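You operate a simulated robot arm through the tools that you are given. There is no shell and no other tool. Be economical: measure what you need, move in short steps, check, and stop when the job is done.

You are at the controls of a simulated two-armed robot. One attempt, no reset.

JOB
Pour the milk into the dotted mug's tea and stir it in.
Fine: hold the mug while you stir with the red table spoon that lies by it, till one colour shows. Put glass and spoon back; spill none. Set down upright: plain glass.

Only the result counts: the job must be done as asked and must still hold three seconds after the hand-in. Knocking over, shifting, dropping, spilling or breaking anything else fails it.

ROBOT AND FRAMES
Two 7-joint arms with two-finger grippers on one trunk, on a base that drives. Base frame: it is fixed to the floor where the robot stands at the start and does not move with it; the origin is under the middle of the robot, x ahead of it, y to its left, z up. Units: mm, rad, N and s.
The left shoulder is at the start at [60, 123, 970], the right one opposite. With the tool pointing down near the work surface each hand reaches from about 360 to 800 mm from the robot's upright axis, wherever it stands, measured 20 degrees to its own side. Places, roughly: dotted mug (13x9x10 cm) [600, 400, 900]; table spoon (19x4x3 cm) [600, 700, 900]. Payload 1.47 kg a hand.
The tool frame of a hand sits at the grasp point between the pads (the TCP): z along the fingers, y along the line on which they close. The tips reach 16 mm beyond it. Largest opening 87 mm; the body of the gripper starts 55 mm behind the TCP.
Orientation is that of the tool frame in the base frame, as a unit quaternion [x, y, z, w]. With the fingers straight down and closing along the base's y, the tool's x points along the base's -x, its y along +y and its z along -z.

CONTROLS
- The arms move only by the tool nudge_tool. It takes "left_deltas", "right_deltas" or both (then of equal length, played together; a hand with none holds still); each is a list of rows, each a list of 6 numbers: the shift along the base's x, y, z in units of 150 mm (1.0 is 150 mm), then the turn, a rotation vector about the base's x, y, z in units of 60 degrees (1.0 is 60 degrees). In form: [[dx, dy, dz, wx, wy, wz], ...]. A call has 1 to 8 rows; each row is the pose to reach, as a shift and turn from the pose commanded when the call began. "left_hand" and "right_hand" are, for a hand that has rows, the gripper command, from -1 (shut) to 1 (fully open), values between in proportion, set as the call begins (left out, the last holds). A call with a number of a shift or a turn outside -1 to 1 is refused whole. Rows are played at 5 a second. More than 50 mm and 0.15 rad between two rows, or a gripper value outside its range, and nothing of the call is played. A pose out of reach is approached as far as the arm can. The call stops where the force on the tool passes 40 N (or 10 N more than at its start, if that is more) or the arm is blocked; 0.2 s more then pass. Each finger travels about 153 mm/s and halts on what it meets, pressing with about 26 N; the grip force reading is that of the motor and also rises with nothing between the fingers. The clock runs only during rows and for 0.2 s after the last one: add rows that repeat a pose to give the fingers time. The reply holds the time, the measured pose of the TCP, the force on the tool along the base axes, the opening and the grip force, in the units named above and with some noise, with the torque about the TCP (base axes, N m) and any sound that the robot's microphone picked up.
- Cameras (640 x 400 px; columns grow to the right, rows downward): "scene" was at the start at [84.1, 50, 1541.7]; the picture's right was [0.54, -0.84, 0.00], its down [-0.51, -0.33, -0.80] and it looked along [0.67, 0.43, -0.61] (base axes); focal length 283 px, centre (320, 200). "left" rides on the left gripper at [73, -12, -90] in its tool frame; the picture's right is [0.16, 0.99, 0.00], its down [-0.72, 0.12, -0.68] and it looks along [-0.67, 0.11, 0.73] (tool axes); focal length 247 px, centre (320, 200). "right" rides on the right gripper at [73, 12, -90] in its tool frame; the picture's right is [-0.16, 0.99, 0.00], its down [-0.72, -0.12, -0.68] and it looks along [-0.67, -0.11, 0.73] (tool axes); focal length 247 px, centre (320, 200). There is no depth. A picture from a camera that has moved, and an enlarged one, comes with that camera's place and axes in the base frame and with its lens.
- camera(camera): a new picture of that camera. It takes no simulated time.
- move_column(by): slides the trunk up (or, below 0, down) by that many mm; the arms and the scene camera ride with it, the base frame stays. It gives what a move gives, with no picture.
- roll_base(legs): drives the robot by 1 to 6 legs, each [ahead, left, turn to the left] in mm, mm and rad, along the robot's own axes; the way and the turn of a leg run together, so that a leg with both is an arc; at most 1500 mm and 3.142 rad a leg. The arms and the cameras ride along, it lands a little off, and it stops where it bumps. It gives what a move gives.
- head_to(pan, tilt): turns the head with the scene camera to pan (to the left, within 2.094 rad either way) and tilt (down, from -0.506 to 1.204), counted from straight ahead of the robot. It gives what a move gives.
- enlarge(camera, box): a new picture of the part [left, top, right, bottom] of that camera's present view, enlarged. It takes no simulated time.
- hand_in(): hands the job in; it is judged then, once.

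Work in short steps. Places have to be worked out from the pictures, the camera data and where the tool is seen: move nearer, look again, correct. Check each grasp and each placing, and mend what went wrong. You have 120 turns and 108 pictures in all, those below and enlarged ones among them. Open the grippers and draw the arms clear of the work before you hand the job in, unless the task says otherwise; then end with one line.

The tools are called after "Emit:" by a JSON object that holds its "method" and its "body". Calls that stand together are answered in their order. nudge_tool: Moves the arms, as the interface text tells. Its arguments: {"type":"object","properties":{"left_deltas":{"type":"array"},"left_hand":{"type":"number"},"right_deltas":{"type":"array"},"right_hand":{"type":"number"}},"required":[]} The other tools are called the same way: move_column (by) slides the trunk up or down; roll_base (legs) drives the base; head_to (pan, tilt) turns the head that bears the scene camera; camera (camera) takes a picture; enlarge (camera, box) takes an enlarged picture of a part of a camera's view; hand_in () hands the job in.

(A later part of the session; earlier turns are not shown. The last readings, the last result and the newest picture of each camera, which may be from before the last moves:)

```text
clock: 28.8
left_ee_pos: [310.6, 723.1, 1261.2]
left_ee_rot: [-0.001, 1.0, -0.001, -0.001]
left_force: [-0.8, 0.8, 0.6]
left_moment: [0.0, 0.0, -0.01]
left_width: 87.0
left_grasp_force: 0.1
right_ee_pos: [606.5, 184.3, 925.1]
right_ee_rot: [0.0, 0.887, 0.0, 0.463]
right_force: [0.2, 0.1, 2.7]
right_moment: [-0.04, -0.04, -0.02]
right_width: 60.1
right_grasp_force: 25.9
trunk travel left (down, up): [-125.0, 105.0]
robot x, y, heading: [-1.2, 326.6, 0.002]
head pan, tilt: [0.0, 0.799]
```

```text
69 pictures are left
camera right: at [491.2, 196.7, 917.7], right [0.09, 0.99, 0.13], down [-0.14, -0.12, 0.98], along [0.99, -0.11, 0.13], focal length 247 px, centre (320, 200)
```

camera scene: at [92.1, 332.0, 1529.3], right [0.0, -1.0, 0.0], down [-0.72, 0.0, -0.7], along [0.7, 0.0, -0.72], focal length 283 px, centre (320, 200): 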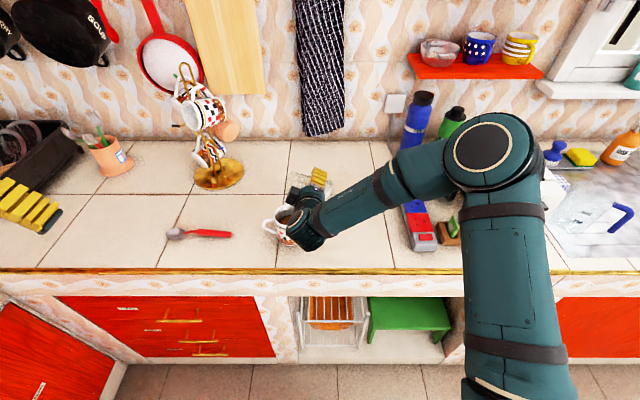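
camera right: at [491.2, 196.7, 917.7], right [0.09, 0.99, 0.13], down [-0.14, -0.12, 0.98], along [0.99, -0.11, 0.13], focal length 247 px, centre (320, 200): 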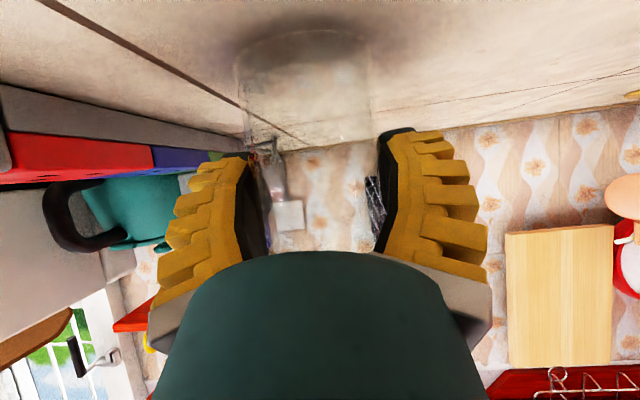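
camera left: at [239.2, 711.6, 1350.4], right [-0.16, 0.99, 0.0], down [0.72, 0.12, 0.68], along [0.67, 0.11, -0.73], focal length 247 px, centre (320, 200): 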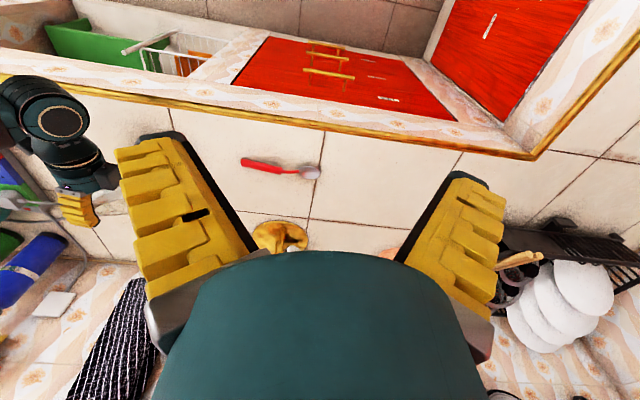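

The force turned to +2.7 N, so the glass stands on the counter at its old place. I open the hand, then retreat straight back.

Emit:
{"method": "nudge_tool", "body": {"right_deltas": [[0, 0, 0, 0, 0, 0], [0, 0, 0, 0, 0, 0], [0, 0, 0, 0, 0, 0]], "right_hand": 1}}

Emit:
{"method": "nudge_tool", "body": {"right_deltas": [[-0.2, 0, 0, 0, 0, 0], [-0.4, 0, 0, 0, 0, 0], [-0.6, 0, 0, 0, 0, 0], [-0.8, 0, 0, 0, 0, 0]]}}

Emit:
{"method": "camera", "body": {"camera": "right"}}

Emit:
{"method": "enlarge", "body": {"camera": "scene", "box": [240, 170, 400, 270]}}

```text
clock: 29.6
left_ee_pos: [311.8, 722.7, 1261.1]
left_ee_rot: [-0.001, 1.0, -0.001, 0.001]
left_force: [0.0, -0.3, -0.8]
left_moment: [-0.01, -0.02, -0.03]
left_width: 87.2
left_grasp_force: 0.1
right_ee_pos: [607.3, 185.3, 924.8]
right_ee_rot: [0.0, 0.887, 0.0, 0.461]
right_force: [-1.0, 0.1, 0.0]
right_moment: [0.01, -0.03, 0.0]
right_width: 87.1
right_grasp_force: 0.0
trunk travel left (down, up): [-125.0, 105.0]
robot x, y, heading: [0.1, 327.4, 0.003]
head pan, tilt: [0.0, 0.799]
```

```text
clock: 30.6
left_ee_pos: [311.3, 722.6, 1261.8]
left_ee_rot: [-0.001, 1.0, 0.0, 0.0]
left_force: [-0.1, 0.5, 1.1]
left_moment: [-0.01, 0.0, -0.03]
left_width: 86.9
left_grasp_force: 0.0
right_ee_pos: [484.9, 185.2, 924.5]
right_ee_rot: [0.0, 0.887, 0.0, 0.462]
right_force: [0.1, -0.5, -0.7]
right_moment: [-0.04, 0.0, 0.01]
right_width: 86.9
right_grasp_force: 0.0
trunk travel left (down, up): [-125.0, 105.0]
robot x, y, heading: [-1.4, 330.0, 0.0]
head pan, tilt: [0.0, 0.799]
```

```text
68 pictures are left
camera right: at [369.0, 197.3, 917.4], right [0.09, 0.99, 0.13], down [-0.14, -0.12, 0.98], along [0.99, -0.11, 0.13], focal length 247 px, centre (320, 200)
```

right: 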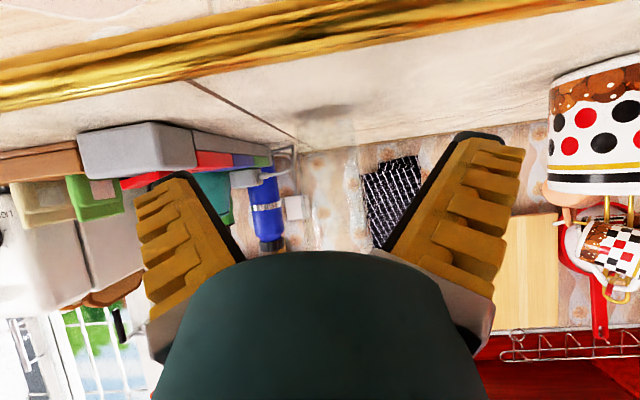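

```text
4.00 times, centred on (320, 220) of scene
camera zoom: at [91.4, 331.4, 1529.4], right [0.0, -1.0, 0.0], down [-0.72, 0.0, -0.7], along [0.7, 0.0, -0.72], focal length 1133 px, centre (320, 120)
```

zoom: 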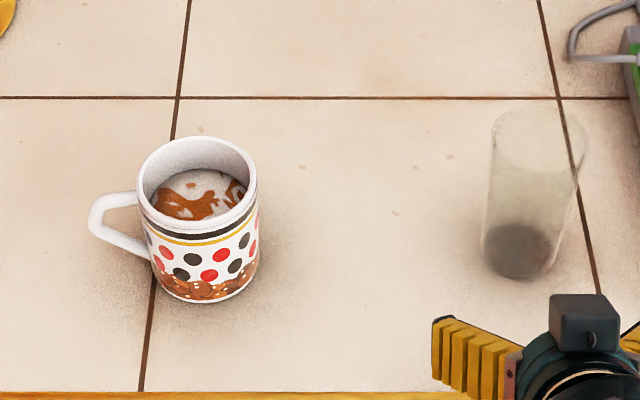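

Glass is back in place, empty and upright. Next the spoon: it lies from handle end (585,583) to bowl tip near y 776. I move the left hand over it, yawing -90° so the fingers close along x.

Emit:
{"method": "nudge_tool", "body": {"left_deltas": [[0.14, -0.06, -0.14, 0, 0, -0.107], [0.28, -0.11, -0.27, 0, 0, -0.214], [0.42, -0.16, -0.4, 0, 0, -0.321], [0.55, -0.21, -0.53, 0, 0, -0.429], [0.69, -0.26, -0.67, 0, 0, -0.536], [0.83, -0.31, -0.8, 0, 0, -0.643], [0.97, -0.37, -0.93, 0, 0, -0.75]], "left_hand": 0.2}}

Emit:
{"method": "nudge_tool", "body": {"left_deltas": [[0.13, -0.05, -0.1, 0, 0, -0.107], [0.26, -0.1, -0.2, 0, 0, -0.214], [0.39, -0.15, -0.3, 0, 0, -0.321], [0.52, -0.2, -0.4, 0, 0, -0.429], [0.65, -0.25, -0.5, 0, 0, -0.536], [0.77, -0.31, -0.6, 0, 0, -0.643], [0.88, -0.37, -0.67, 0, 0, -0.75]]}}

Emit:
{"method": "camera", "body": {"camera": "left"}}

Emit:
{"method": "camera", "body": {"camera": "scene"}}

```text
clock: 32.2
left_ee_pos: [458.7, 666.2, 1124.7]
left_ee_rot: [0.382, 0.924, 0.0, 0.0]
left_force: [0.1, 0.7, -0.3]
left_moment: [0.0, 0.03, -0.02]
left_width: 57.4
left_grasp_force: 3.7
right_ee_pos: [485.8, 186.0, 923.1]
right_ee_rot: [0.0, 0.887, 0.0, 0.462]
right_force: [0.9, 1.0, 0.5]
right_moment: [0.02, 0.02, 0.0]
right_width: 86.9
right_grasp_force: 0.0
trunk travel left (down, up): [-125.0, 105.0]
robot x, y, heading: [1.9, 326.4, 0.0]
head pan, tilt: [0.0, 0.799]
```

```text
clock: 33.8
left_ee_pos: [589.8, 611.0, 1020.8]
left_ee_rot: [0.707, 0.707, 0.0, 0.0]
left_force: [-0.6, 0.7, 0.0]
left_moment: [0.02, 0.02, 0.0]
left_width: 57.4
left_grasp_force: 4.0
right_ee_pos: [485.4, 185.5, 924.6]
right_ee_rot: [0.0, 0.887, 0.0, 0.462]
right_force: [0.4, -0.2, -0.6]
right_moment: [0.01, 0.02, -0.01]
right_width: 87.2
right_grasp_force: 0.2
trunk travel left (down, up): [-125.0, 105.0]
robot x, y, heading: [-3.2, 329.1, 0.003]
head pan, tilt: [0.0, 0.799]
```

```text
66 pictures are left
camera left: at [580.0, 684.8, 1109.5], right [0.99, 0.16, 0.0], down [0.12, -0.72, 0.68], along [0.11, -0.67, -0.73], focal length 247 px, centre (320, 200)
```

left: 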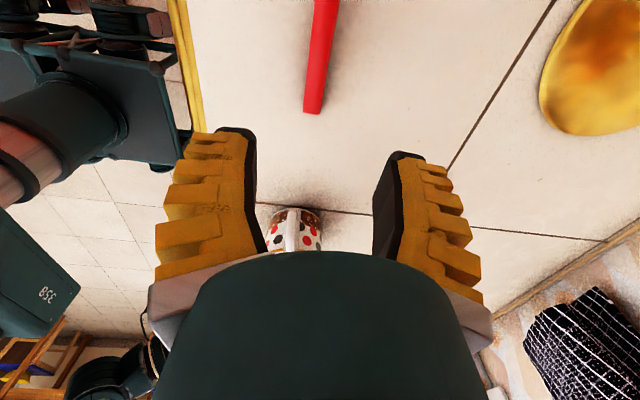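

```text
65 pictures are left
camera scene: at [92.3, 331.4, 1529.3], right [0.0, -1.0, 0.0], down [-0.72, 0.0, -0.7], along [0.7, 0.0, -0.72], focal length 283 px, centre (320, 200)
```

scene: 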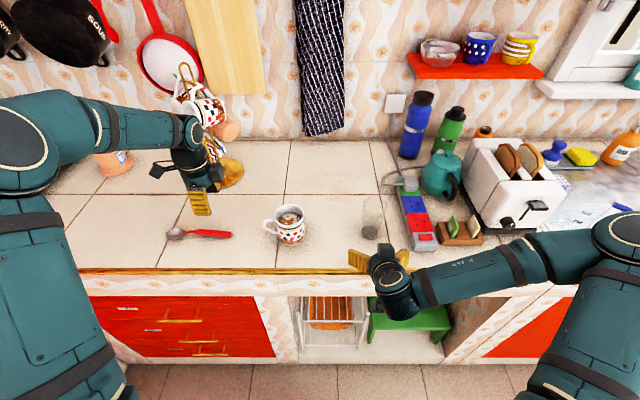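

The handle runs straight along y at x≈589, end at y≈585, rising slightly towards the neck. I tilt the hand 15° and lower it over the handle near y 612.

Emit:
{"method": "nudge_tool", "body": {"left_deltas": [[0, 0.01, -0.2, 0.06, 0, 0], [0, 0.01, -0.4, 0.12, 0, 0], [0, 0.01, -0.57, 0.18, 0, 0], [0, 0.01, -0.67, 0.25, 0, 0]]}}

Emit:
{"method": "camera", "body": {"camera": "left"}}

Emit:
{"method": "enlarge", "body": {"camera": "scene", "box": [130, 170, 290, 270]}}

```text
clock: 34.8
left_ee_pos: [589.4, 614.0, 919.8]
left_ee_rot: [0.701, 0.701, 0.093, -0.093]
left_force: [-0.8, 0.4, 0.1]
left_moment: [-0.01, 0.02, -0.01]
left_width: 57.3
left_grasp_force: 3.5
right_ee_pos: [484.2, 184.4, 925.3]
right_ee_rot: [0.001, 0.887, -0.001, 0.462]
right_force: [0.2, 0.2, 0.4]
right_moment: [0.03, 0.01, -0.02]
right_width: 86.9
right_grasp_force: 0.1
trunk travel left (down, up): [-125.0, 105.0]
robot x, y, heading: [-1.7, 327.5, 0.003]
head pan, tilt: [0.0, 0.799]
```

```text
64 pictures are left
camera left: at [578.9, 662.0, 1025.1], right [0.99, 0.15, 0.04], down [0.12, -0.88, 0.47], along [0.11, -0.46, -0.88], focal length 247 px, centre (320, 200)
```

left: 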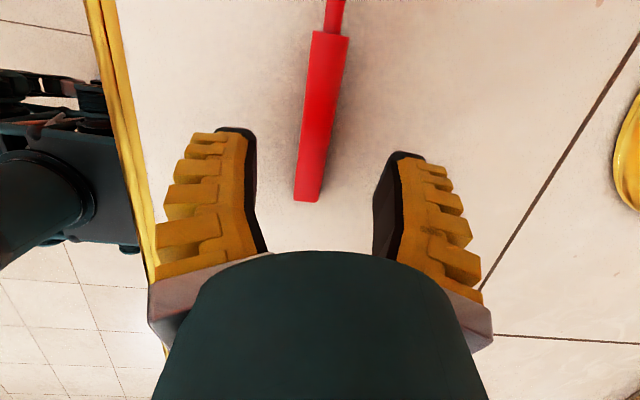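

```text
4.00 times, centred on (210, 220) of scene
camera zoom: at [91.9, 331.1, 1529.3], right [0.0, -1.0, 0.0], down [-0.72, 0.0, -0.7], along [0.7, 0.0, -0.72], focal length 1133 px, centre (760, 120)
```

zoom: 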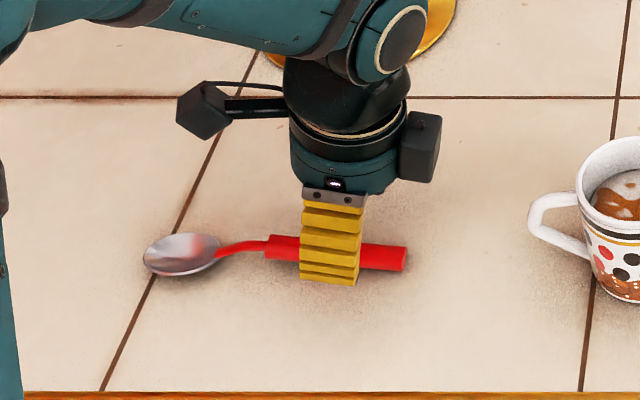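

The handle is centred between the fingers. I lower 28 mm and close.

Emit:
{"method": "nudge_tool", "body": {"left_deltas": [[0, 0, -0.1, 0, 0, 0], [0, 0, -0.185, 0, 0, 0], [0, 0, -0.185, 0, 0, 0]]}}

Emit:
{"method": "nudge_tool", "body": {"left_deltas": [[0, 0, 0, 0, 0, 0], [0, 0, 0, 0, 0, 0], [0, 0, 0, 0, 0, 0], [0, 0, 0, 0, 0, 0]], "left_hand": -1}}

Emit:
{"method": "camera", "body": {"camera": "left"}}

```text
clock: 35.6
left_ee_pos: [587.7, 613.7, 890.5]
left_ee_rot: [0.701, 0.701, 0.092, -0.093]
left_force: [-0.5, 0.4, -1.2]
left_moment: [-0.02, 0.01, -0.01]
left_width: 57.3
left_grasp_force: 3.3
right_ee_pos: [484.2, 184.5, 924.9]
right_ee_rot: [0.0, 0.887, 0.0, 0.462]
right_force: [0.6, -0.6, -0.1]
right_moment: [0.0, 0.0, -0.01]
right_width: 87.0
right_grasp_force: 0.1
trunk travel left (down, up): [-125.0, 105.0]
robot x, y, heading: [1.6, 329.4, -0.0]
head pan, tilt: [0.0, 0.799]
```

```text
clock: 36.6
left_ee_pos: [588.2, 614.1, 891.5]
left_ee_rot: [0.701, 0.702, 0.093, -0.091]
left_force: [1.1, 0.0, 7.8]
left_moment: [0.06, 0.01, 0.11]
left_width: 10.7
left_grasp_force: 25.9
right_ee_pos: [485.2, 185.8, 924.4]
right_ee_rot: [0.0, 0.887, 0.0, 0.462]
right_force: [-0.7, 0.1, -0.7]
right_moment: [-0.01, 0.0, 0.01]
right_width: 87.2
right_grasp_force: 0.0
trunk travel left (down, up): [-125.0, 105.0]
robot x, y, heading: [-4.2, 331.7, 0.005]
head pan, tilt: [0.0, 0.799]
```

```text
62 pictures are left
camera left: at [577.0, 661.2, 997.0], right [0.99, 0.15, 0.04], down [0.12, -0.88, 0.47], along [0.11, -0.46, -0.88], focal length 247 px, centre (320, 200)
```

left: 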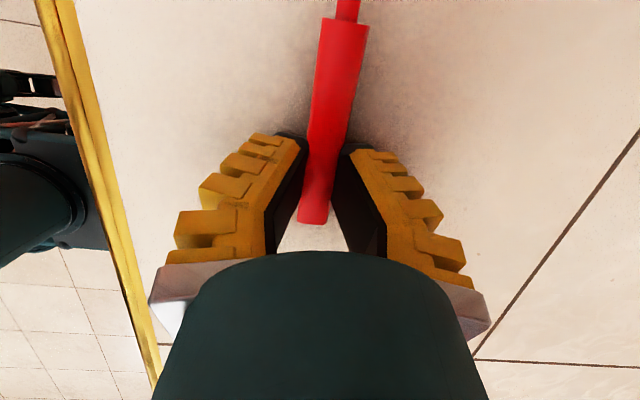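

Grip closed at 10.7 mm, but +7.8 N upward suggests I may hold only the top of the handle. I look closer.

Emit:
{"method": "enlarge", "body": {"camera": "scene", "box": [160, 200, 256, 260]}}

Emit:
{"method": "enlarge", "body": {"camera": "left", "box": [240, 100, 400, 200]}}

```text
6.67 times, centred on (208, 230) of scene
camera zoom: at [91.1, 331.2, 1529.4], right [0.0, -1.0, 0.0], down [-0.72, 0.0, -0.7], along [0.7, 0.0, -0.72], focal length 1888 px, centre (1067, 0)
```

zoom: 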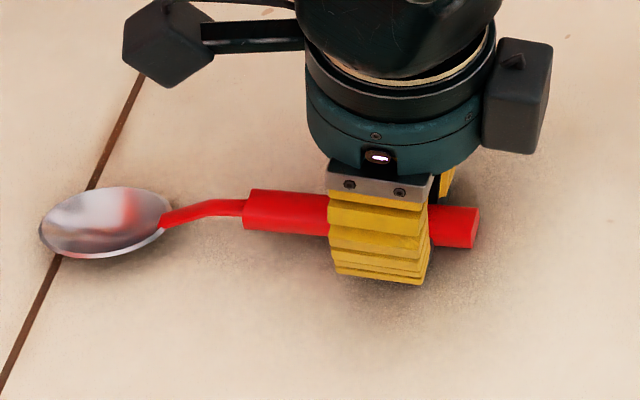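

```text
4.00 times, centred on (320, 150) of left
camera zoom: at [577.0, 661.2, 997.0], right [0.99, 0.15, 0.04], down [0.12, -0.88, 0.47], along [0.11, -0.46, -0.88], focal length 988 px, centre (320, 400)
```

zoom: 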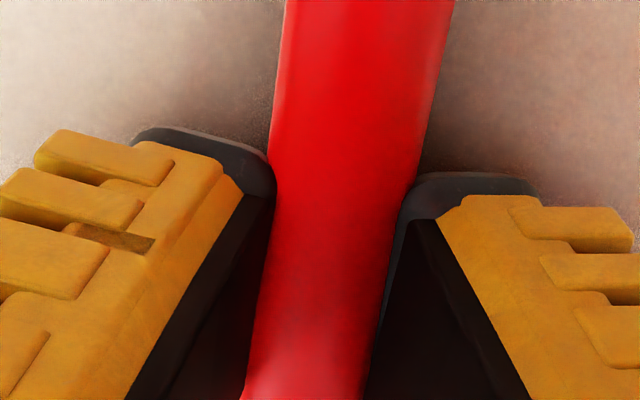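

The tips hold only the upper half of the handle. I open a little and feel downward a few mm.

Emit:
{"method": "nudge_tool", "body": {"left_deltas": [[0, 0, 0, 0, 0, 0], [0, 0, 0, 0, 0, 0], [0, 0, -0.01, 0, 0, 0], [0, 0, -0.02, 0, 0, 0], [0, 0, -0.02, 0, 0, 0]], "left_hand": -0.3}}

Emit:
{"method": "nudge_tool", "body": {"left_deltas": [[0, 0, -0.01, 0, 0, 0], [0, 0, -0.02, 0, 0, 0], [0, 0, -0.02, 0, 0, 0]]}}

```text
clock: 37.8
left_ee_pos: [588.9, 613.2, 888.3]
left_ee_rot: [0.701, 0.701, 0.093, -0.092]
left_force: [0.5, -0.7, -0.5]
left_moment: [-0.03, -0.06, 0.01]
left_width: 36.5
left_grasp_force: 4.3
right_ee_pos: [484.8, 185.6, 925.1]
right_ee_rot: [0.001, 0.887, -0.001, 0.462]
right_force: [-0.7, -0.7, 0.3]
right_moment: [0.0, 0.01, 0.01]
right_width: 87.2
right_grasp_force: 0.1
trunk travel left (down, up): [-125.0, 105.0]
robot x, y, heading: [0.9, 330.3, 0.003]
head pan, tilt: [0.0, 0.799]
```

```text
clock: 38.6
left_ee_pos: [588.1, 614.1, 887.1]
left_ee_rot: [0.7, 0.701, 0.095, -0.091]
left_force: [-1.6, 2.1, 23.8]
left_moment: [-0.1, 0.13, 0.04]
left_width: 33.5
left_grasp_force: 11.4
right_ee_pos: [483.1, 185.8, 925.3]
right_ee_rot: [0.0, 0.887, 0.0, 0.462]
right_force: [0.9, 0.3, 0.2]
right_moment: [-0.03, -0.01, -0.01]
right_width: 87.2
right_grasp_force: 0.1
trunk travel left (down, up): [-125.0, 105.0]
robot x, y, heading: [-0.6, 327.9, 0.004]
head pan, tilt: [0.0, 0.799]
```

That is the counter at z≈867. I take out the 15° tilt so the tips sit flat alongside the handle just off the counter, and close again.

Emit:
{"method": "nudge_tool", "body": {"left_deltas": [[0, 0, 0.03, -0.125, 0, 0], [0, 0, 0.03, -0.25, 0, 0], [0, 0, 0.01, -0.25, 0, 0], [0, 0, 0.0, -0.25, 0, 0]]}}

Emit:
{"method": "nudge_tool", "body": {"left_deltas": [[0, 0, 0, 0, 0, 0], [0, 0, 0, 0, 0, 0], [0, 0, 0, 0, 0, 0], [0, 0, 0, 0, 0, 0]], "left_hand": -1}}

Emit:
{"method": "enlarge", "body": {"camera": "scene", "box": [160, 200, 256, 260]}}

Emit:
{"method": "camera", "body": {"camera": "left"}}

```text
clock: 39.6
left_ee_pos: [590.0, 614.3, 886.0]
left_ee_rot: [0.707, 0.707, 0.001, 0.001]
left_force: [0.2, -0.6, 0.9]
left_moment: [-0.03, 0.03, 0.01]
left_width: 36.6
left_grasp_force: 4.3
right_ee_pos: [485.0, 185.0, 924.3]
right_ee_rot: [0.0, 0.887, 0.0, 0.462]
right_force: [0.2, -0.6, -0.2]
right_moment: [-0.01, -0.01, 0.02]
right_width: 86.9
right_grasp_force: 0.0
trunk travel left (down, up): [-125.0, 105.0]
robot x, y, heading: [-1.5, 327.3, 0.001]
head pan, tilt: [0.0, 0.799]
```

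```text
clock: 40.6
left_ee_pos: [589.9, 614.3, 886.5]
left_ee_rot: [0.707, 0.707, 0.001, 0.0]
left_force: [0.8, 1.1, 8.1]
left_moment: [-0.01, -0.01, 0.16]
left_width: 10.8
left_grasp_force: 26.2
right_ee_pos: [485.1, 186.2, 925.7]
right_ee_rot: [0.0, 0.887, 0.0, 0.462]
right_force: [-1.5, -0.3, 0.2]
right_moment: [-0.01, 0.01, 0.0]
right_width: 87.2
right_grasp_force: 0.1
trunk travel left (down, up): [-125.0, 105.0]
robot x, y, heading: [3.1, 323.6, -0.0]
head pan, tilt: [0.0, 0.799]
```

```text
6.67 times, centred on (208, 230) of scene
camera zoom: at [91.2, 331.2, 1529.4], right [0.0, -1.0, 0.0], down [-0.72, 0.0, -0.7], along [0.7, 0.0, -0.72], focal length 1888 px, centre (1067, 0)
```

zoom: 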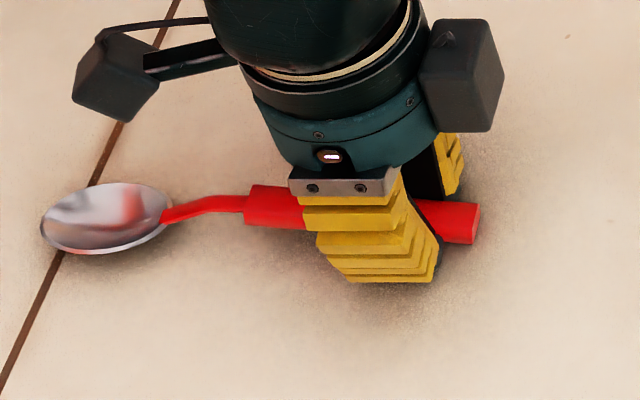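

```text
58 pictures are left
camera left: at [579.4, 686.7, 976.2], right [0.99, 0.16, 0.0], down [0.12, -0.72, 0.68], along [0.11, -0.67, -0.73], focal length 247 px, centre (320, 200)
```

left: 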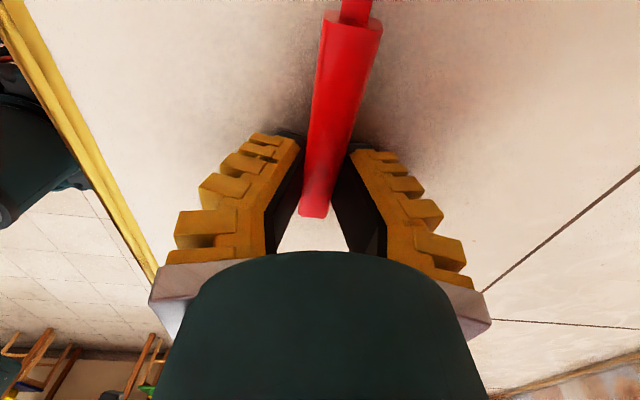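

Same width again, so 10.8 mm is simply the handle's thickness. I lift gently and check that the spoon comes along.

Emit:
{"method": "nudge_tool", "body": {"left_deltas": [[0, 0, 0.04, 0, 0, 0], [0, 0, 0.12, 0, 0, 0], [0, 0, 0.25, 0, 0, 0], [0, 0, 0.4, 0, 0, 0]]}}

Emit:
{"method": "enlarge", "body": {"camera": "scene", "box": [130, 170, 290, 270]}}

Emit:
{"method": "camera", "body": {"camera": "left"}}

```text
clock: 41.6
left_ee_pos: [589.5, 615.0, 947.2]
left_ee_rot: [0.706, 0.708, 0.0, 0.0]
left_force: [-0.3, -0.5, -0.2]
left_moment: [-0.02, 0.01, 0.01]
left_width: 7.4
left_grasp_force: 26.1
right_ee_pos: [485.6, 186.2, 925.1]
right_ee_rot: [0.0, 0.887, 0.0, 0.463]
right_force: [0.4, 0.4, -0.9]
right_moment: [0.04, -0.02, 0.0]
right_width: 87.1
right_grasp_force: 0.0
trunk travel left (down, up): [-125.0, 105.0]
robot x, y, heading: [-0.5, 329.0, 0.002]
head pan, tilt: [0.0, 0.799]
```

```text
4.00 times, centred on (210, 220) of scene
camera zoom: at [91.4, 331.4, 1529.4], right [0.0, -1.0, 0.0], down [-0.72, 0.0, -0.7], along [0.7, 0.0, -0.72], focal length 1133 px, centre (760, 120)
```

zoom: 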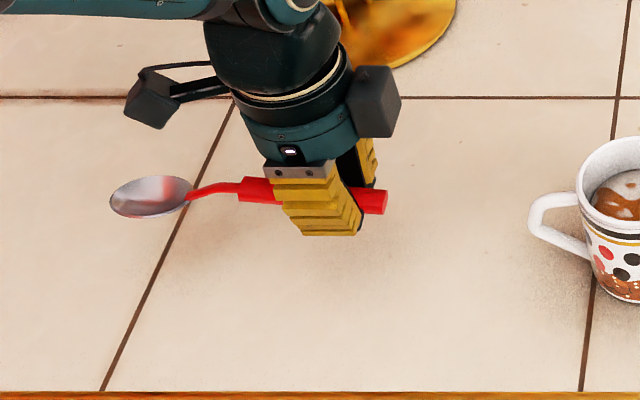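

```text
56 pictures are left
camera left: at [578.6, 687.1, 1036.5], right [0.99, 0.16, 0.0], down [0.12, -0.72, 0.68], along [0.11, -0.67, -0.73], focal length 247 px, centre (320, 200)
```

left: 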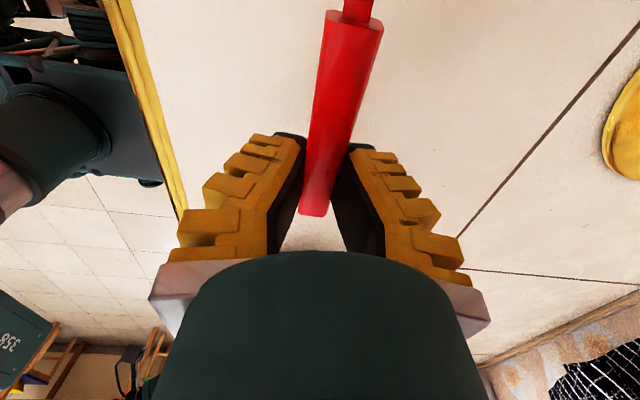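

The grip slid to 7.4 mm: the fingers hold only the rounded top and it may slip. I set the spoon down again and will regrip nearer the neck, where the handle stands higher.

Emit:
{"method": "nudge_tool", "body": {"left_deltas": [[0, 0, -0.13, 0, 0, 0], [0, 0, -0.26, 0, 0, 0], [0, 0, -0.34, 0, 0, 0], [0, 0, -0.38, 0, 0, 0], [0, 0, -0.39, 0, 0, 0]]}}

Emit:
{"method": "nudge_tool", "body": {"left_deltas": [[0, 0, 0, 0, 0, 0], [0, 0, 0, 0, 0, 0], [0, 0, 0.1, 0, 0, 0], [0, 0, 0.25, 0, 0, 0]], "left_hand": 0.0}}

Emit:
{"method": "enlarge", "body": {"camera": "left", "box": [220, 0, 420, 125]}}

Emit:
{"method": "enlarge", "body": {"camera": "scene", "box": [150, 190, 262, 260]}}

```text
clock: 42.8
left_ee_pos: [589.3, 612.6, 888.7]
left_ee_rot: [0.706, 0.708, 0.0, 0.0]
left_force: [0.1, -0.3, 0.0]
left_moment: [-0.01, 0.0, -0.04]
left_width: 7.6
left_grasp_force: 26.2
right_ee_pos: [485.1, 185.7, 925.1]
right_ee_rot: [-0.001, 0.887, 0.0, 0.461]
right_force: [0.6, -0.3, -0.4]
right_moment: [-0.01, 0.0, 0.02]
right_width: 87.0
right_grasp_force: 0.0
trunk travel left (down, up): [-125.0, 105.0]
robot x, y, heading: [0.1, 326.7, 0.006]
head pan, tilt: [0.0, 0.799]
```

```text
clock: 43.8
left_ee_pos: [591.4, 611.7, 926.0]
left_ee_rot: [0.707, 0.707, 0.0, 0.0]
left_force: [0.1, 0.8, -0.6]
left_moment: [-0.05, 0.02, 0.02]
left_width: 49.2
left_grasp_force: 4.4
right_ee_pos: [484.6, 184.2, 924.8]
right_ee_rot: [0.0, 0.887, 0.0, 0.462]
right_force: [0.5, -0.8, -0.7]
right_moment: [0.0, -0.01, -0.01]
right_width: 87.0
right_grasp_force: 0.0
trunk travel left (down, up): [-125.0, 105.0]
robot x, y, heading: [-1.8, 329.7, -0.004]
head pan, tilt: [0.0, 0.799]
```

```text
3.20 times, centred on (320, 62) of left
camera zoom: at [579.5, 685.2, 1015.7], right [0.99, 0.16, 0.0], down [0.12, -0.72, 0.68], along [0.11, -0.67, -0.73], focal length 790 px, centre (320, 640)
```

zoom: 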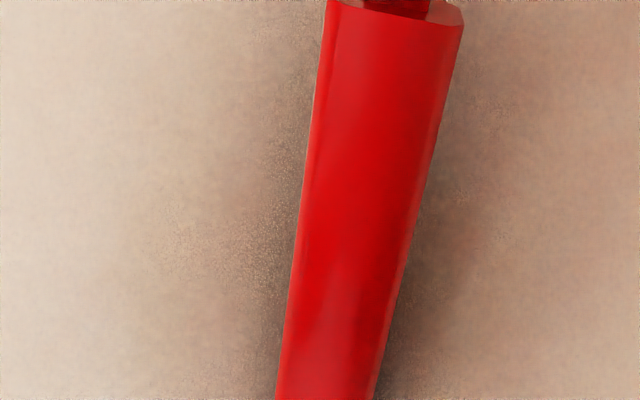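

```text
5.71 times, centred on (206, 225) of scene
camera zoom: at [91.4, 331.3, 1529.4], right [0.0, -1.0, 0.0], down [-0.72, 0.0, -0.7], along [0.7, 0.0, -0.72], focal length 1618 px, centre (971, 57)
```

zoom: 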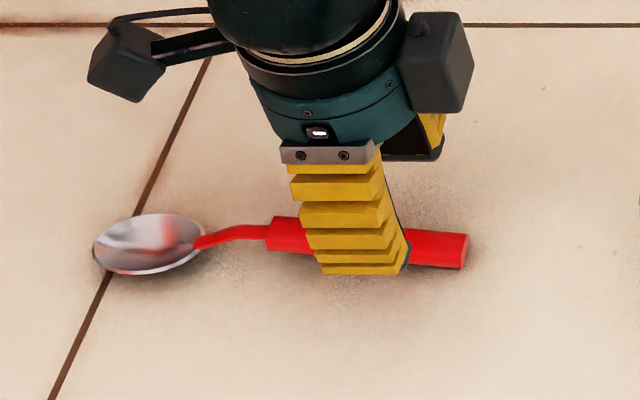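

Setting down showed no slip after all (no contact until the old height, handle end unchanged), so the spoon merely aligned itself between the pads. I regrip at y≈617 with the 15° tilt matching the handle's slope.

Emit:
{"method": "nudge_tool", "body": {"left_deltas": [[-0.007, 0.03, -0.03, 0.125, 0, 0], [-0.015, 0.035, -0.12, 0.25, 0, 0], [-0.015, 0.035, -0.247, 0.25, 0, 0], [-0.015, 0.035, -0.247, 0.25, 0, 0]]}}

Emit:
{"method": "nudge_tool", "body": {"left_deltas": [[0, 0, 0, 0, 0, 0], [0, 0, 0, 0, 0, 0], [0, 0, 0, 0, 0, 0], [0, 0, 0, 0, 0, 0]], "left_hand": -1}}

Emit:
{"method": "nudge_tool", "body": {"left_deltas": [[0, 0, 0.03, 0, 0, 0], [0, 0, 0.08, 0, 0, 0], [0, 0, 0.2, 0, 0, 0], [0, 0, 0.4, 0, 0, 0], [0, 0, 0.6, 0, 0, 0], [0, 0, 0.6, 0, 0, 0]]}}

Emit:
{"method": "camera", "body": {"camera": "left"}}

Emit:
{"method": "enlarge", "body": {"camera": "scene", "box": [130, 150, 290, 250]}}

```text
clock: 44.8
left_ee_pos: [587.7, 618.6, 888.5]
left_ee_rot: [0.7, 0.702, 0.093, -0.092]
left_force: [1.5, -0.1, 4.8]
left_moment: [-0.01, 0.13, 0.1]
left_width: 48.0
left_grasp_force: 4.3
right_ee_pos: [483.3, 185.1, 925.7]
right_ee_rot: [0.001, 0.887, 0.0, 0.462]
right_force: [-0.5, 0.5, -0.4]
right_moment: [0.02, 0.02, 0.01]
right_width: 86.9
right_grasp_force: 0.1
trunk travel left (down, up): [-125.0, 105.0]
robot x, y, heading: [0.9, 327.2, 0.001]
head pan, tilt: [0.0, 0.799]
```

```text
clock: 45.8
left_ee_pos: [588.3, 617.4, 888.8]
left_ee_rot: [0.701, 0.701, 0.094, -0.091]
left_force: [0.7, 0.0, 12.2]
left_moment: [0.0, 0.09, 0.04]
left_width: 9.5
left_grasp_force: 26.1
right_ee_pos: [484.1, 184.8, 925.2]
right_ee_rot: [-0.001, 0.887, 0.001, 0.462]
right_force: [-0.5, 0.7, 0.0]
right_moment: [0.01, -0.07, 0.0]
right_width: 86.9
right_grasp_force: 0.0
trunk travel left (down, up): [-125.0, 105.0]
robot x, y, heading: [-1.6, 331.8, 0.002]
head pan, tilt: [0.0, 0.799]
```

```text
clock: 47.2
left_ee_pos: [588.3, 616.4, 980.0]
left_ee_rot: [0.701, 0.701, 0.093, -0.092]
left_force: [0.2, -0.5, -1.1]
left_moment: [-0.04, 0.01, 0.01]
left_width: 7.6
left_grasp_force: 26.4
right_ee_pos: [484.5, 185.2, 925.6]
right_ee_rot: [0.0, 0.887, 0.0, 0.462]
right_force: [-0.3, 0.0, -0.2]
right_moment: [-0.03, -0.04, -0.01]
right_width: 87.0
right_grasp_force: 0.1
trunk travel left (down, up): [-125.0, 105.0]
robot x, y, heading: [-0.8, 329.7, 0.003]
head pan, tilt: [0.0, 0.799]
```

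```text
53 pictures are left
camera left: at [577.6, 664.5, 1084.8], right [0.99, 0.15, 0.04], down [0.12, -0.88, 0.47], along [0.11, -0.46, -0.88], focal length 247 px, centre (320, 200)
```

left: 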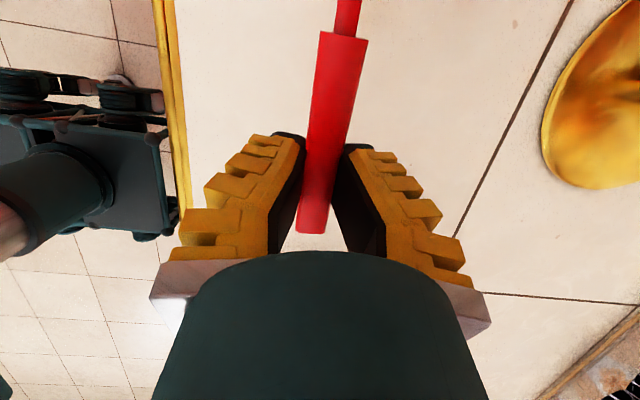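

```text
4.00 times, centred on (210, 200) of scene
camera zoom: at [92.0, 331.5, 1529.3], right [0.0, -1.0, 0.0], down [-0.72, 0.0, -0.7], along [0.7, 0.0, -0.72], focal length 1133 px, centre (760, 200)
```

zoom: 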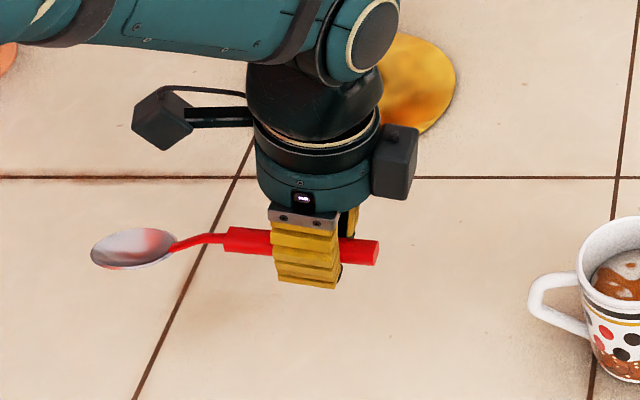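

The spoon is held firmly. Now the right hand: I move it to the front right of the mug, yawed 50° left, as a pre-grasp.

Emit:
{"method": "nudge_tool", "body": {"right_deltas": [[0.0, 0.14, 0.1, 0, 0, 0.104], [0.0, 0.28, 0.1, 0, 0, 0.208], [0.03, 0.42, 0.1, 0, 0, 0.3125], [0.06, 0.55, 0.1, 0, 0, 0.417], [0.1, 0.68, 0.1, 0, 0, 0.52], [0.15, 0.8, 0.1, 0, 0, 0.625], [0.2, 0.9, 0.1, 0, 0, 0.729], [0.257, 1.0, 0.1, 0, 0, 0.833]], "right_hand": 1}}

Emit:
{"method": "camera", "body": {"camera": "right"}}

Emit:
{"method": "enlarge", "body": {"camera": "scene", "box": [220, 180, 380, 280]}}

```text
clock: 49.0
left_ee_pos: [587.6, 615.8, 979.5]
left_ee_rot: [0.701, 0.701, 0.092, -0.093]
left_force: [-1.1, -0.6, -0.9]
left_moment: [-0.02, -0.01, 0.0]
left_width: 7.9
left_grasp_force: 26.5
right_ee_pos: [525.4, 334.5, 938.8]
right_ee_rot: [-0.375, 0.804, 0.196, 0.418]
right_force: [0.2, 0.3, -0.4]
right_moment: [0.01, -0.02, 0.0]
right_width: 86.9
right_grasp_force: 0.0
trunk travel left (down, up): [-125.0, 105.0]
robot x, y, heading: [-0.3, 327.4, 0.005]
head pan, tilt: [0.0, 0.799]
```

```text
51 pictures are left
camera right: at [442.6, 253.1, 930.3], right [-0.7, 0.7, 0.13], down [0.0, -0.18, 0.98], along [0.71, 0.69, 0.13], focal length 247 px, centre (320, 200)
```

right: 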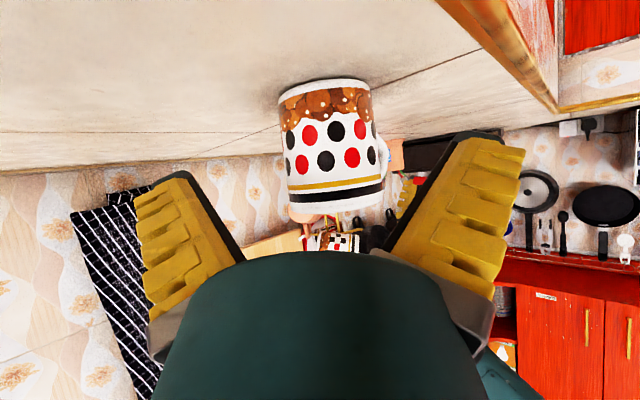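

```text
4.00 times, centred on (300, 230) of scene
camera zoom: at [92.1, 331.7, 1529.3], right [0.0, -1.0, 0.0], down [-0.72, 0.0, -0.7], along [0.7, 0.0, -0.72], focal length 1133 px, centre (400, 80)
```

zoom: 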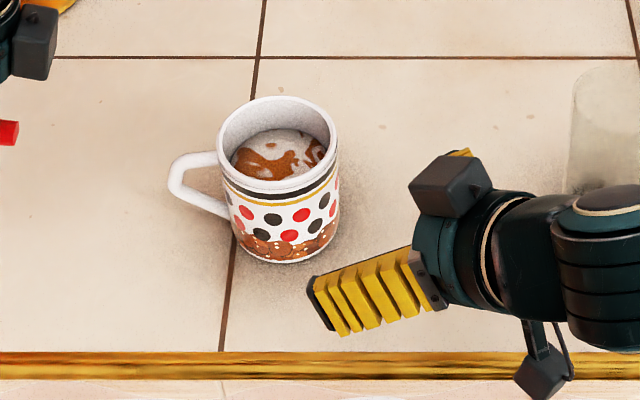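

From this view the mug axis is at about (586,413) and my closing line is 4 mm off to the right. I correct that, lower to z 925 and advance halfway.

Emit:
{"method": "nudge_tool", "body": {"right_deltas": [[-0.02, 0.017, -0.09, 0, 0, 0], [0.076, 0.132, -0.09, 0, 0, 0], [0.172, 0.247, -0.09, 0, 0, 0], [0.172, 0.247, -0.09, 0, 0, 0]]}}

Emit:
{"method": "camera", "body": {"camera": "right"}}

Emit:
{"method": "enlarge", "body": {"camera": "scene", "box": [220, 180, 380, 280]}}

```text
clock: 50.0
left_ee_pos: [587.9, 616.4, 979.9]
left_ee_rot: [0.701, 0.702, 0.092, -0.093]
left_force: [0.6, -0.2, -0.1]
left_moment: [-0.03, 0.02, 0.03]
left_width: 7.7
left_grasp_force: 26.0
right_ee_pos: [551.9, 369.8, 924.4]
right_ee_rot: [-0.375, 0.803, 0.196, 0.419]
right_force: [0.5, -0.5, 0.4]
right_moment: [-0.03, -0.02, -0.02]
right_width: 87.2
right_grasp_force: 0.0
trunk travel left (down, up): [-125.0, 105.0]
robot x, y, heading: [-1.6, 327.9, 0.003]
head pan, tilt: [0.0, 0.799]
```

```text
49 pictures are left
camera right: at [468.6, 289.7, 917.0], right [-0.7, 0.7, 0.13], down [0.0, -0.18, 0.98], along [0.72, 0.69, 0.13], focal length 247 px, centre (320, 200)
```

right: 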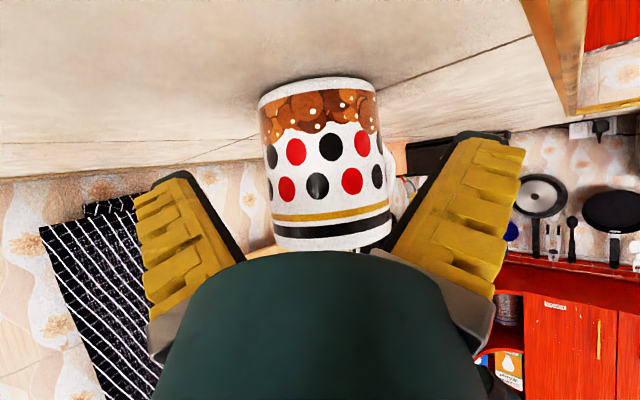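

```text
4.00 times, centred on (300, 230) of scene
camera zoom: at [91.5, 331.4, 1529.4], right [0.0, -1.0, 0.0], down [-0.72, 0.0, -0.7], along [0.7, 0.0, -0.72], focal length 1133 px, centre (400, 80)
```

zoom: 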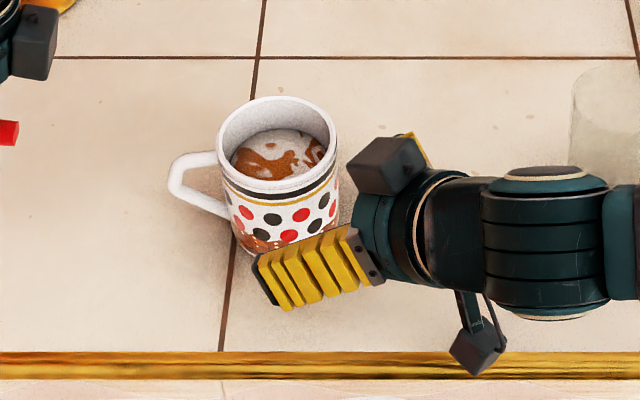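

Alignment is within about 1 mm. I advance another 24 mm gently and watch the forces.

Emit:
{"method": "nudge_tool", "body": {"right_deltas": [[0.028, 0.045, 0, 0, 0, 0], [0.06, 0.085, 0, 0, 0, 0], [0.098, 0.127, 0, 0, 0, 0], [0.098, 0.127, 0, 0, 0, 0]]}}

Emit:
{"method": "camera", "body": {"camera": "right"}}

Emit:
{"method": "enlarge", "body": {"camera": "scene", "box": [240, 190, 336, 250]}}

```text
clock: 51.0
left_ee_pos: [589.0, 616.5, 980.0]
left_ee_rot: [0.701, 0.701, 0.092, -0.093]
left_force: [-0.4, -0.1, -0.4]
left_moment: [-0.03, -0.01, -0.03]
left_width: 7.7
left_grasp_force: 26.1
right_ee_pos: [565.0, 392.2, 927.9]
right_ee_rot: [-0.375, 0.804, 0.195, 0.418]
right_force: [0.4, -0.4, -0.1]
right_moment: [0.01, -0.01, -0.03]
right_width: 86.8
right_grasp_force: 0.1
trunk travel left (down, up): [-125.0, 105.0]
robot x, y, heading: [0.1, 326.8, 0.002]
head pan, tilt: [0.0, 0.799]
```

```text
47 pictures are left
camera right: at [482.5, 310.6, 919.1], right [-0.7, 0.7, 0.13], down [0.0, -0.18, 0.98], along [0.72, 0.69, 0.13], focal length 247 px, centre (320, 200)
```

right: 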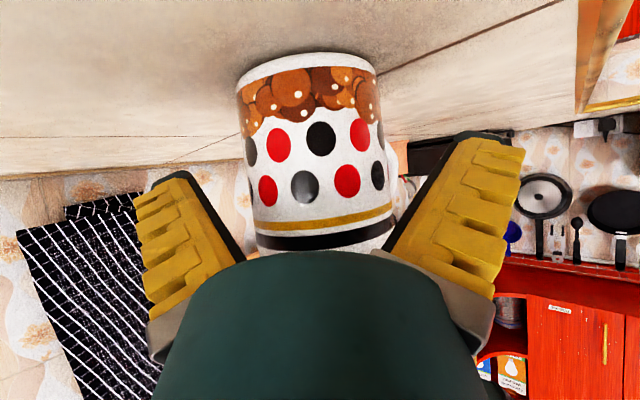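

```text
6.67 times, centred on (288, 220) of scene
camera zoom: at [91.6, 331.4, 1529.3], right [0.0, -1.0, 0.0], down [-0.72, 0.0, -0.7], along [0.7, 0.0, -0.72], focal length 1888 px, centre (533, 67)
```

zoom: 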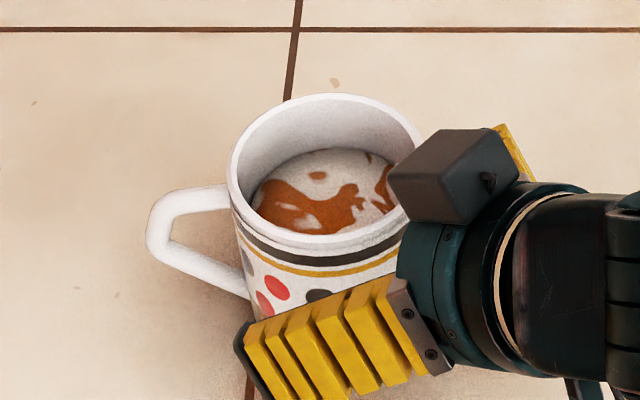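

I check centring precisely with an enlarged wrist view; the gripper's mid-plane should appear at column 320 near row 145.

Emit:
{"method": "enlarge", "body": {"camera": "right", "box": [220, 90, 420, 215]}}

```text
3.20 times, centred on (320, 152) of right
camera zoom: at [482.5, 310.6, 919.1], right [-0.7, 0.7, 0.13], down [0.0, -0.18, 0.98], along [0.72, 0.69, 0.13], focal length 790 px, centre (320, 352)
```

zoom: 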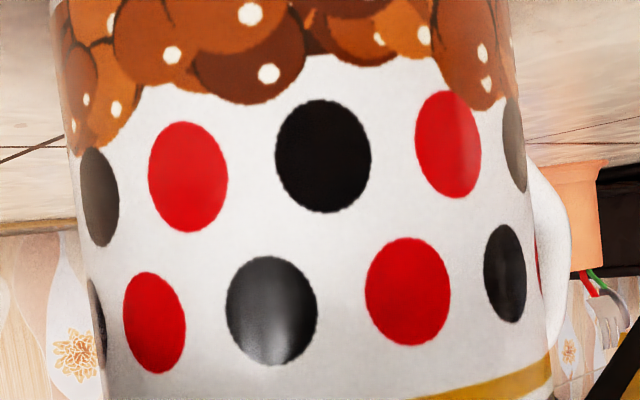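

The mug is about 3 mm right of the mid-plane and its axis 30 mm ahead. I shift 3 mm, then advance 20 mm.

Emit:
{"method": "nudge_tool", "body": {"right_deltas": [[0.0155, -0.013, 0, 0, 0, 0], [0.0155, -0.013, 0, 0, 0, 0], [0.045, 0.022, 0, 0, 0, 0], [0.073, 0.055, 0, 0, 0, 0], [0.101, 0.089, 0, 0, 0, 0], [0.101, 0.089, 0, 0, 0, 0]]}}

Emit:
{"method": "enlarge", "body": {"camera": "right", "box": [160, 50, 480, 250]}}

Emit:
{"method": "enlarge", "body": {"camera": "scene", "box": [240, 190, 336, 250]}}

```text
clock: 52.4
left_ee_pos: [588.2, 616.4, 979.4]
left_ee_rot: [0.7, 0.702, 0.093, -0.092]
left_force: [0.1, -0.5, -0.2]
left_moment: [-0.04, -0.01, -0.02]
left_width: 7.7
left_grasp_force: 26.1
right_ee_pos: [581.4, 404.0, 927.6]
right_ee_rot: [-0.376, 0.804, 0.195, 0.418]
right_force: [-0.2, 0.6, 0.8]
right_moment: [0.0, 0.01, 0.03]
right_width: 86.9
right_grasp_force: 0.0
trunk travel left (down, up): [-125.0, 105.0]
robot x, y, heading: [3.7, 330.1, 0.005]
head pan, tilt: [0.0, 0.799]
```

```text
2.00 times, centred on (320, 150) of right
camera zoom: at [498.3, 323.6, 919.9], right [-0.7, 0.7, 0.13], down [0.0, -0.18, 0.98], along [0.72, 0.69, 0.13], focal length 494 px, centre (320, 300)
```

zoom: 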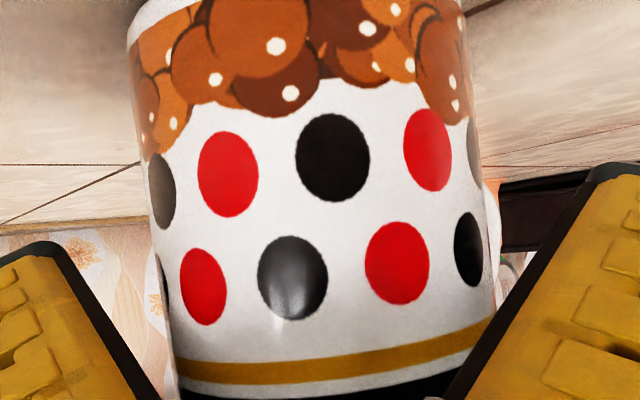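

```text
6.67 times, centred on (288, 220) of scene
camera zoom: at [91.6, 331.4, 1529.3], right [0.0, -1.0, 0.0], down [-0.72, 0.0, -0.7], along [0.7, 0.0, -0.72], focal length 1888 px, centre (533, 67)
```

zoom: 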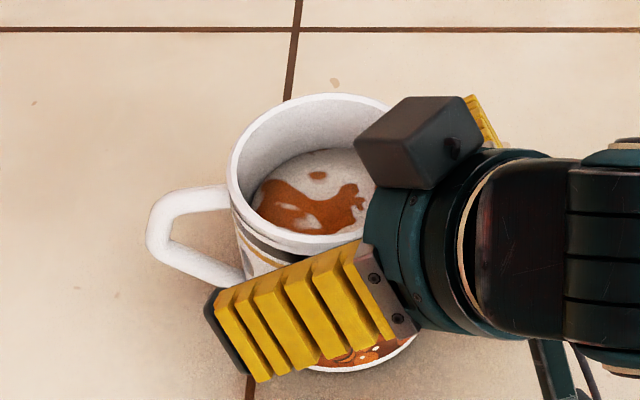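

Centred within 1 mm, axis about 9 mm ahead of the TCP, no contact. I close on the mug.

Emit:
{"method": "nudge_tool", "body": {"right_deltas": [[0, 0, 0, 0, 0, 0], [0, 0, 0, 0, 0, 0], [0, 0, 0, 0, 0, 0]], "right_hand": -1}}

Emit:
{"method": "enlarge", "body": {"camera": "right", "box": [160, 50, 480, 250]}}

Emit:
{"method": "enlarge", "body": {"camera": "scene", "box": [240, 190, 336, 250]}}

```text
clock: 53.2
left_ee_pos: [586.9, 617.2, 978.9]
left_ee_rot: [0.7, 0.702, 0.093, -0.092]
left_force: [-0.2, 0.0, 0.3]
left_moment: [-0.03, 0.0, 0.03]
left_width: 7.8
left_grasp_force: 25.8
right_ee_pos: [580.1, 404.5, 926.9]
right_ee_rot: [-0.374, 0.803, 0.196, 0.42]
right_force: [-2.0, -1.3, 0.8]
right_moment: [0.07, -0.08, 0.03]
right_width: 72.7
right_grasp_force: 26.0
trunk travel left (down, up): [-125.0, 105.0]
robot x, y, heading: [-0.1, 326.0, 0.003]
head pan, tilt: [0.0, 0.799]
```

```text
2.00 times, centred on (320, 150) of right
camera zoom: at [498.1, 323.6, 920.0], right [-0.7, 0.7, 0.13], down [0.0, -0.18, 0.98], along [0.72, 0.69, 0.13], focal length 494 px, centre (320, 300)
```

zoom: 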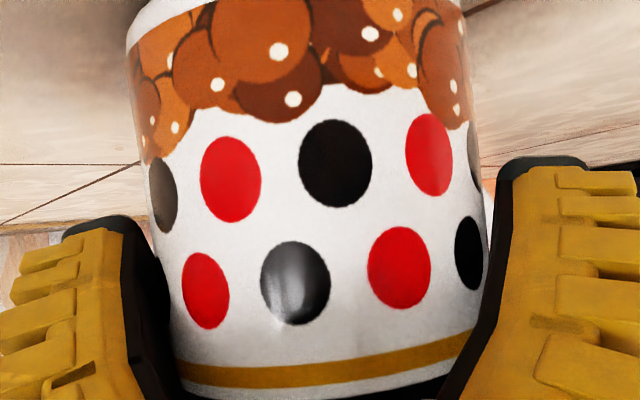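

```text
6.67 times, centred on (288, 220) of scene
camera zoom: at [91.4, 331.4, 1529.4], right [0.0, -1.0, 0.0], down [-0.72, 0.0, -0.7], along [0.7, 0.0, -0.72], focal length 1888 px, centre (533, 67)
```

zoom: 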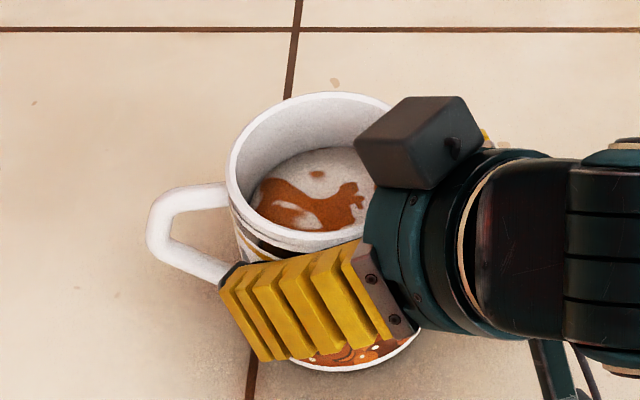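

The mug is held with 26 N and nearly no side load. Now I raise the spoon and turn it bowl-down: first +150 mm and 60°.

Emit:
{"method": "nudge_tool", "body": {"left_deltas": [[0, 0, 0.125, -0.125, 0, 0], [0, 0, 0.25, -0.25, 0, 0], [0, 0, 0.375, -0.375, 0, 0], [0, 0, 0.5, -0.5, 0, 0], [0, 0, 0.625, -0.625, 0, 0], [0, 0, 0.75, -0.75, 0, 0], [0, 0, 0.875, -0.875, 0, 0], [0, 0, 1.0, -1.0, 0, 0]]}}

Emit:
{"method": "nudge_tool", "body": {"left_deltas": [[0, -0.1, 0.05, -0.125, 0, 0], [0, -0.2, 0.1, -0.25, 0, 0], [0, -0.3, 0.15, -0.375, 0, 0], [0, -0.4, 0.18, -0.5, 0, 0], [0, -0.4, 0.18, -0.5, 0, 0]]}}

Emit:
{"method": "camera", "body": {"camera": "scene"}}

Emit:
{"method": "camera", "body": {"camera": "left"}}

```text
clock: 55.0
left_ee_pos: [586.0, 617.2, 1129.3]
left_ee_rot: [0.653, 0.654, -0.271, 0.271]
left_force: [-0.6, 0.2, -0.1]
left_moment: [0.0, 0.0, 0.0]
left_width: 7.8
left_grasp_force: 26.1
right_ee_pos: [580.1, 403.8, 928.0]
right_ee_rot: [-0.375, 0.804, 0.195, 0.418]
right_force: [-1.9, -0.6, 1.3]
right_moment: [0.14, -0.05, -0.01]
right_width: 72.4
right_grasp_force: 26.0
trunk travel left (down, up): [-125.0, 105.0]
robot x, y, heading: [-1.0, 326.6, 0.004]
head pan, tilt: [0.0, 0.799]
```

```text
clock: 56.2
left_ee_pos: [585.6, 557.0, 1155.6]
left_ee_rot: [0.56, 0.562, -0.43, 0.431]
left_force: [0.0, -0.7, -0.2]
left_moment: [0.03, -0.01, -0.02]
left_width: 7.5
left_grasp_force: 25.6
right_ee_pos: [581.2, 404.8, 926.9]
right_ee_rot: [-0.375, 0.803, 0.196, 0.419]
right_force: [0.0, -0.5, 0.8]
right_moment: [0.14, -0.13, 0.04]
right_width: 72.4
right_grasp_force: 26.2
trunk travel left (down, up): [-125.0, 105.0]
robot x, y, heading: [0.5, 331.0, -0.001]
head pan, tilt: [0.0, 0.799]
```

```text
40 pictures are left
camera scene: at [91.6, 331.5, 1529.4], right [0.0, -1.0, 0.0], down [-0.72, 0.0, -0.7], along [0.7, 0.0, -0.72], focal length 283 px, centre (320, 200)
```

scene: 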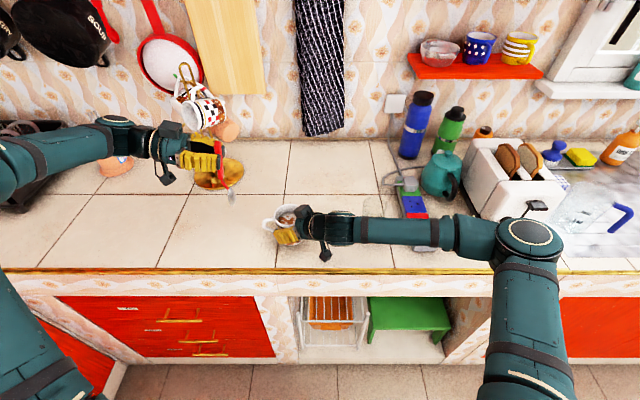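

```text
39 pictures are left
camera left: at [574.7, 663.0, 1107.9], right [0.99, 0.04, -0.15], down [0.12, 0.47, 0.87], along [0.11, -0.88, 0.46], focal length 247 px, centre (320, 200)
```

left: 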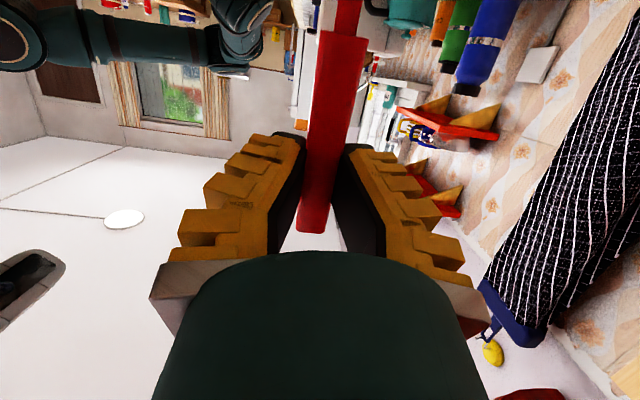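

The spoon hangs bowl-down. I enlarge to measure the bowl relative to the TCP.

Emit:
{"method": "enlarge", "body": {"camera": "scene", "box": [160, 120, 288, 200]}}

```text
5.00 times, centred on (224, 160) of scene
camera zoom: at [91.6, 331.5, 1529.4], right [0.0, -1.0, 0.0], down [-0.72, 0.0, -0.7], along [0.7, 0.0, -0.72], focal length 1416 px, centre (800, 400)
```

zoom: 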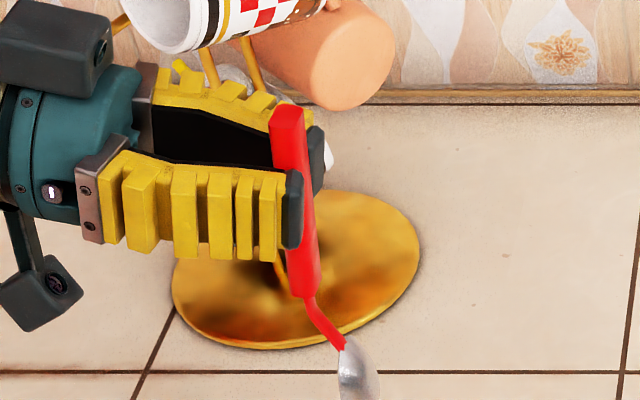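

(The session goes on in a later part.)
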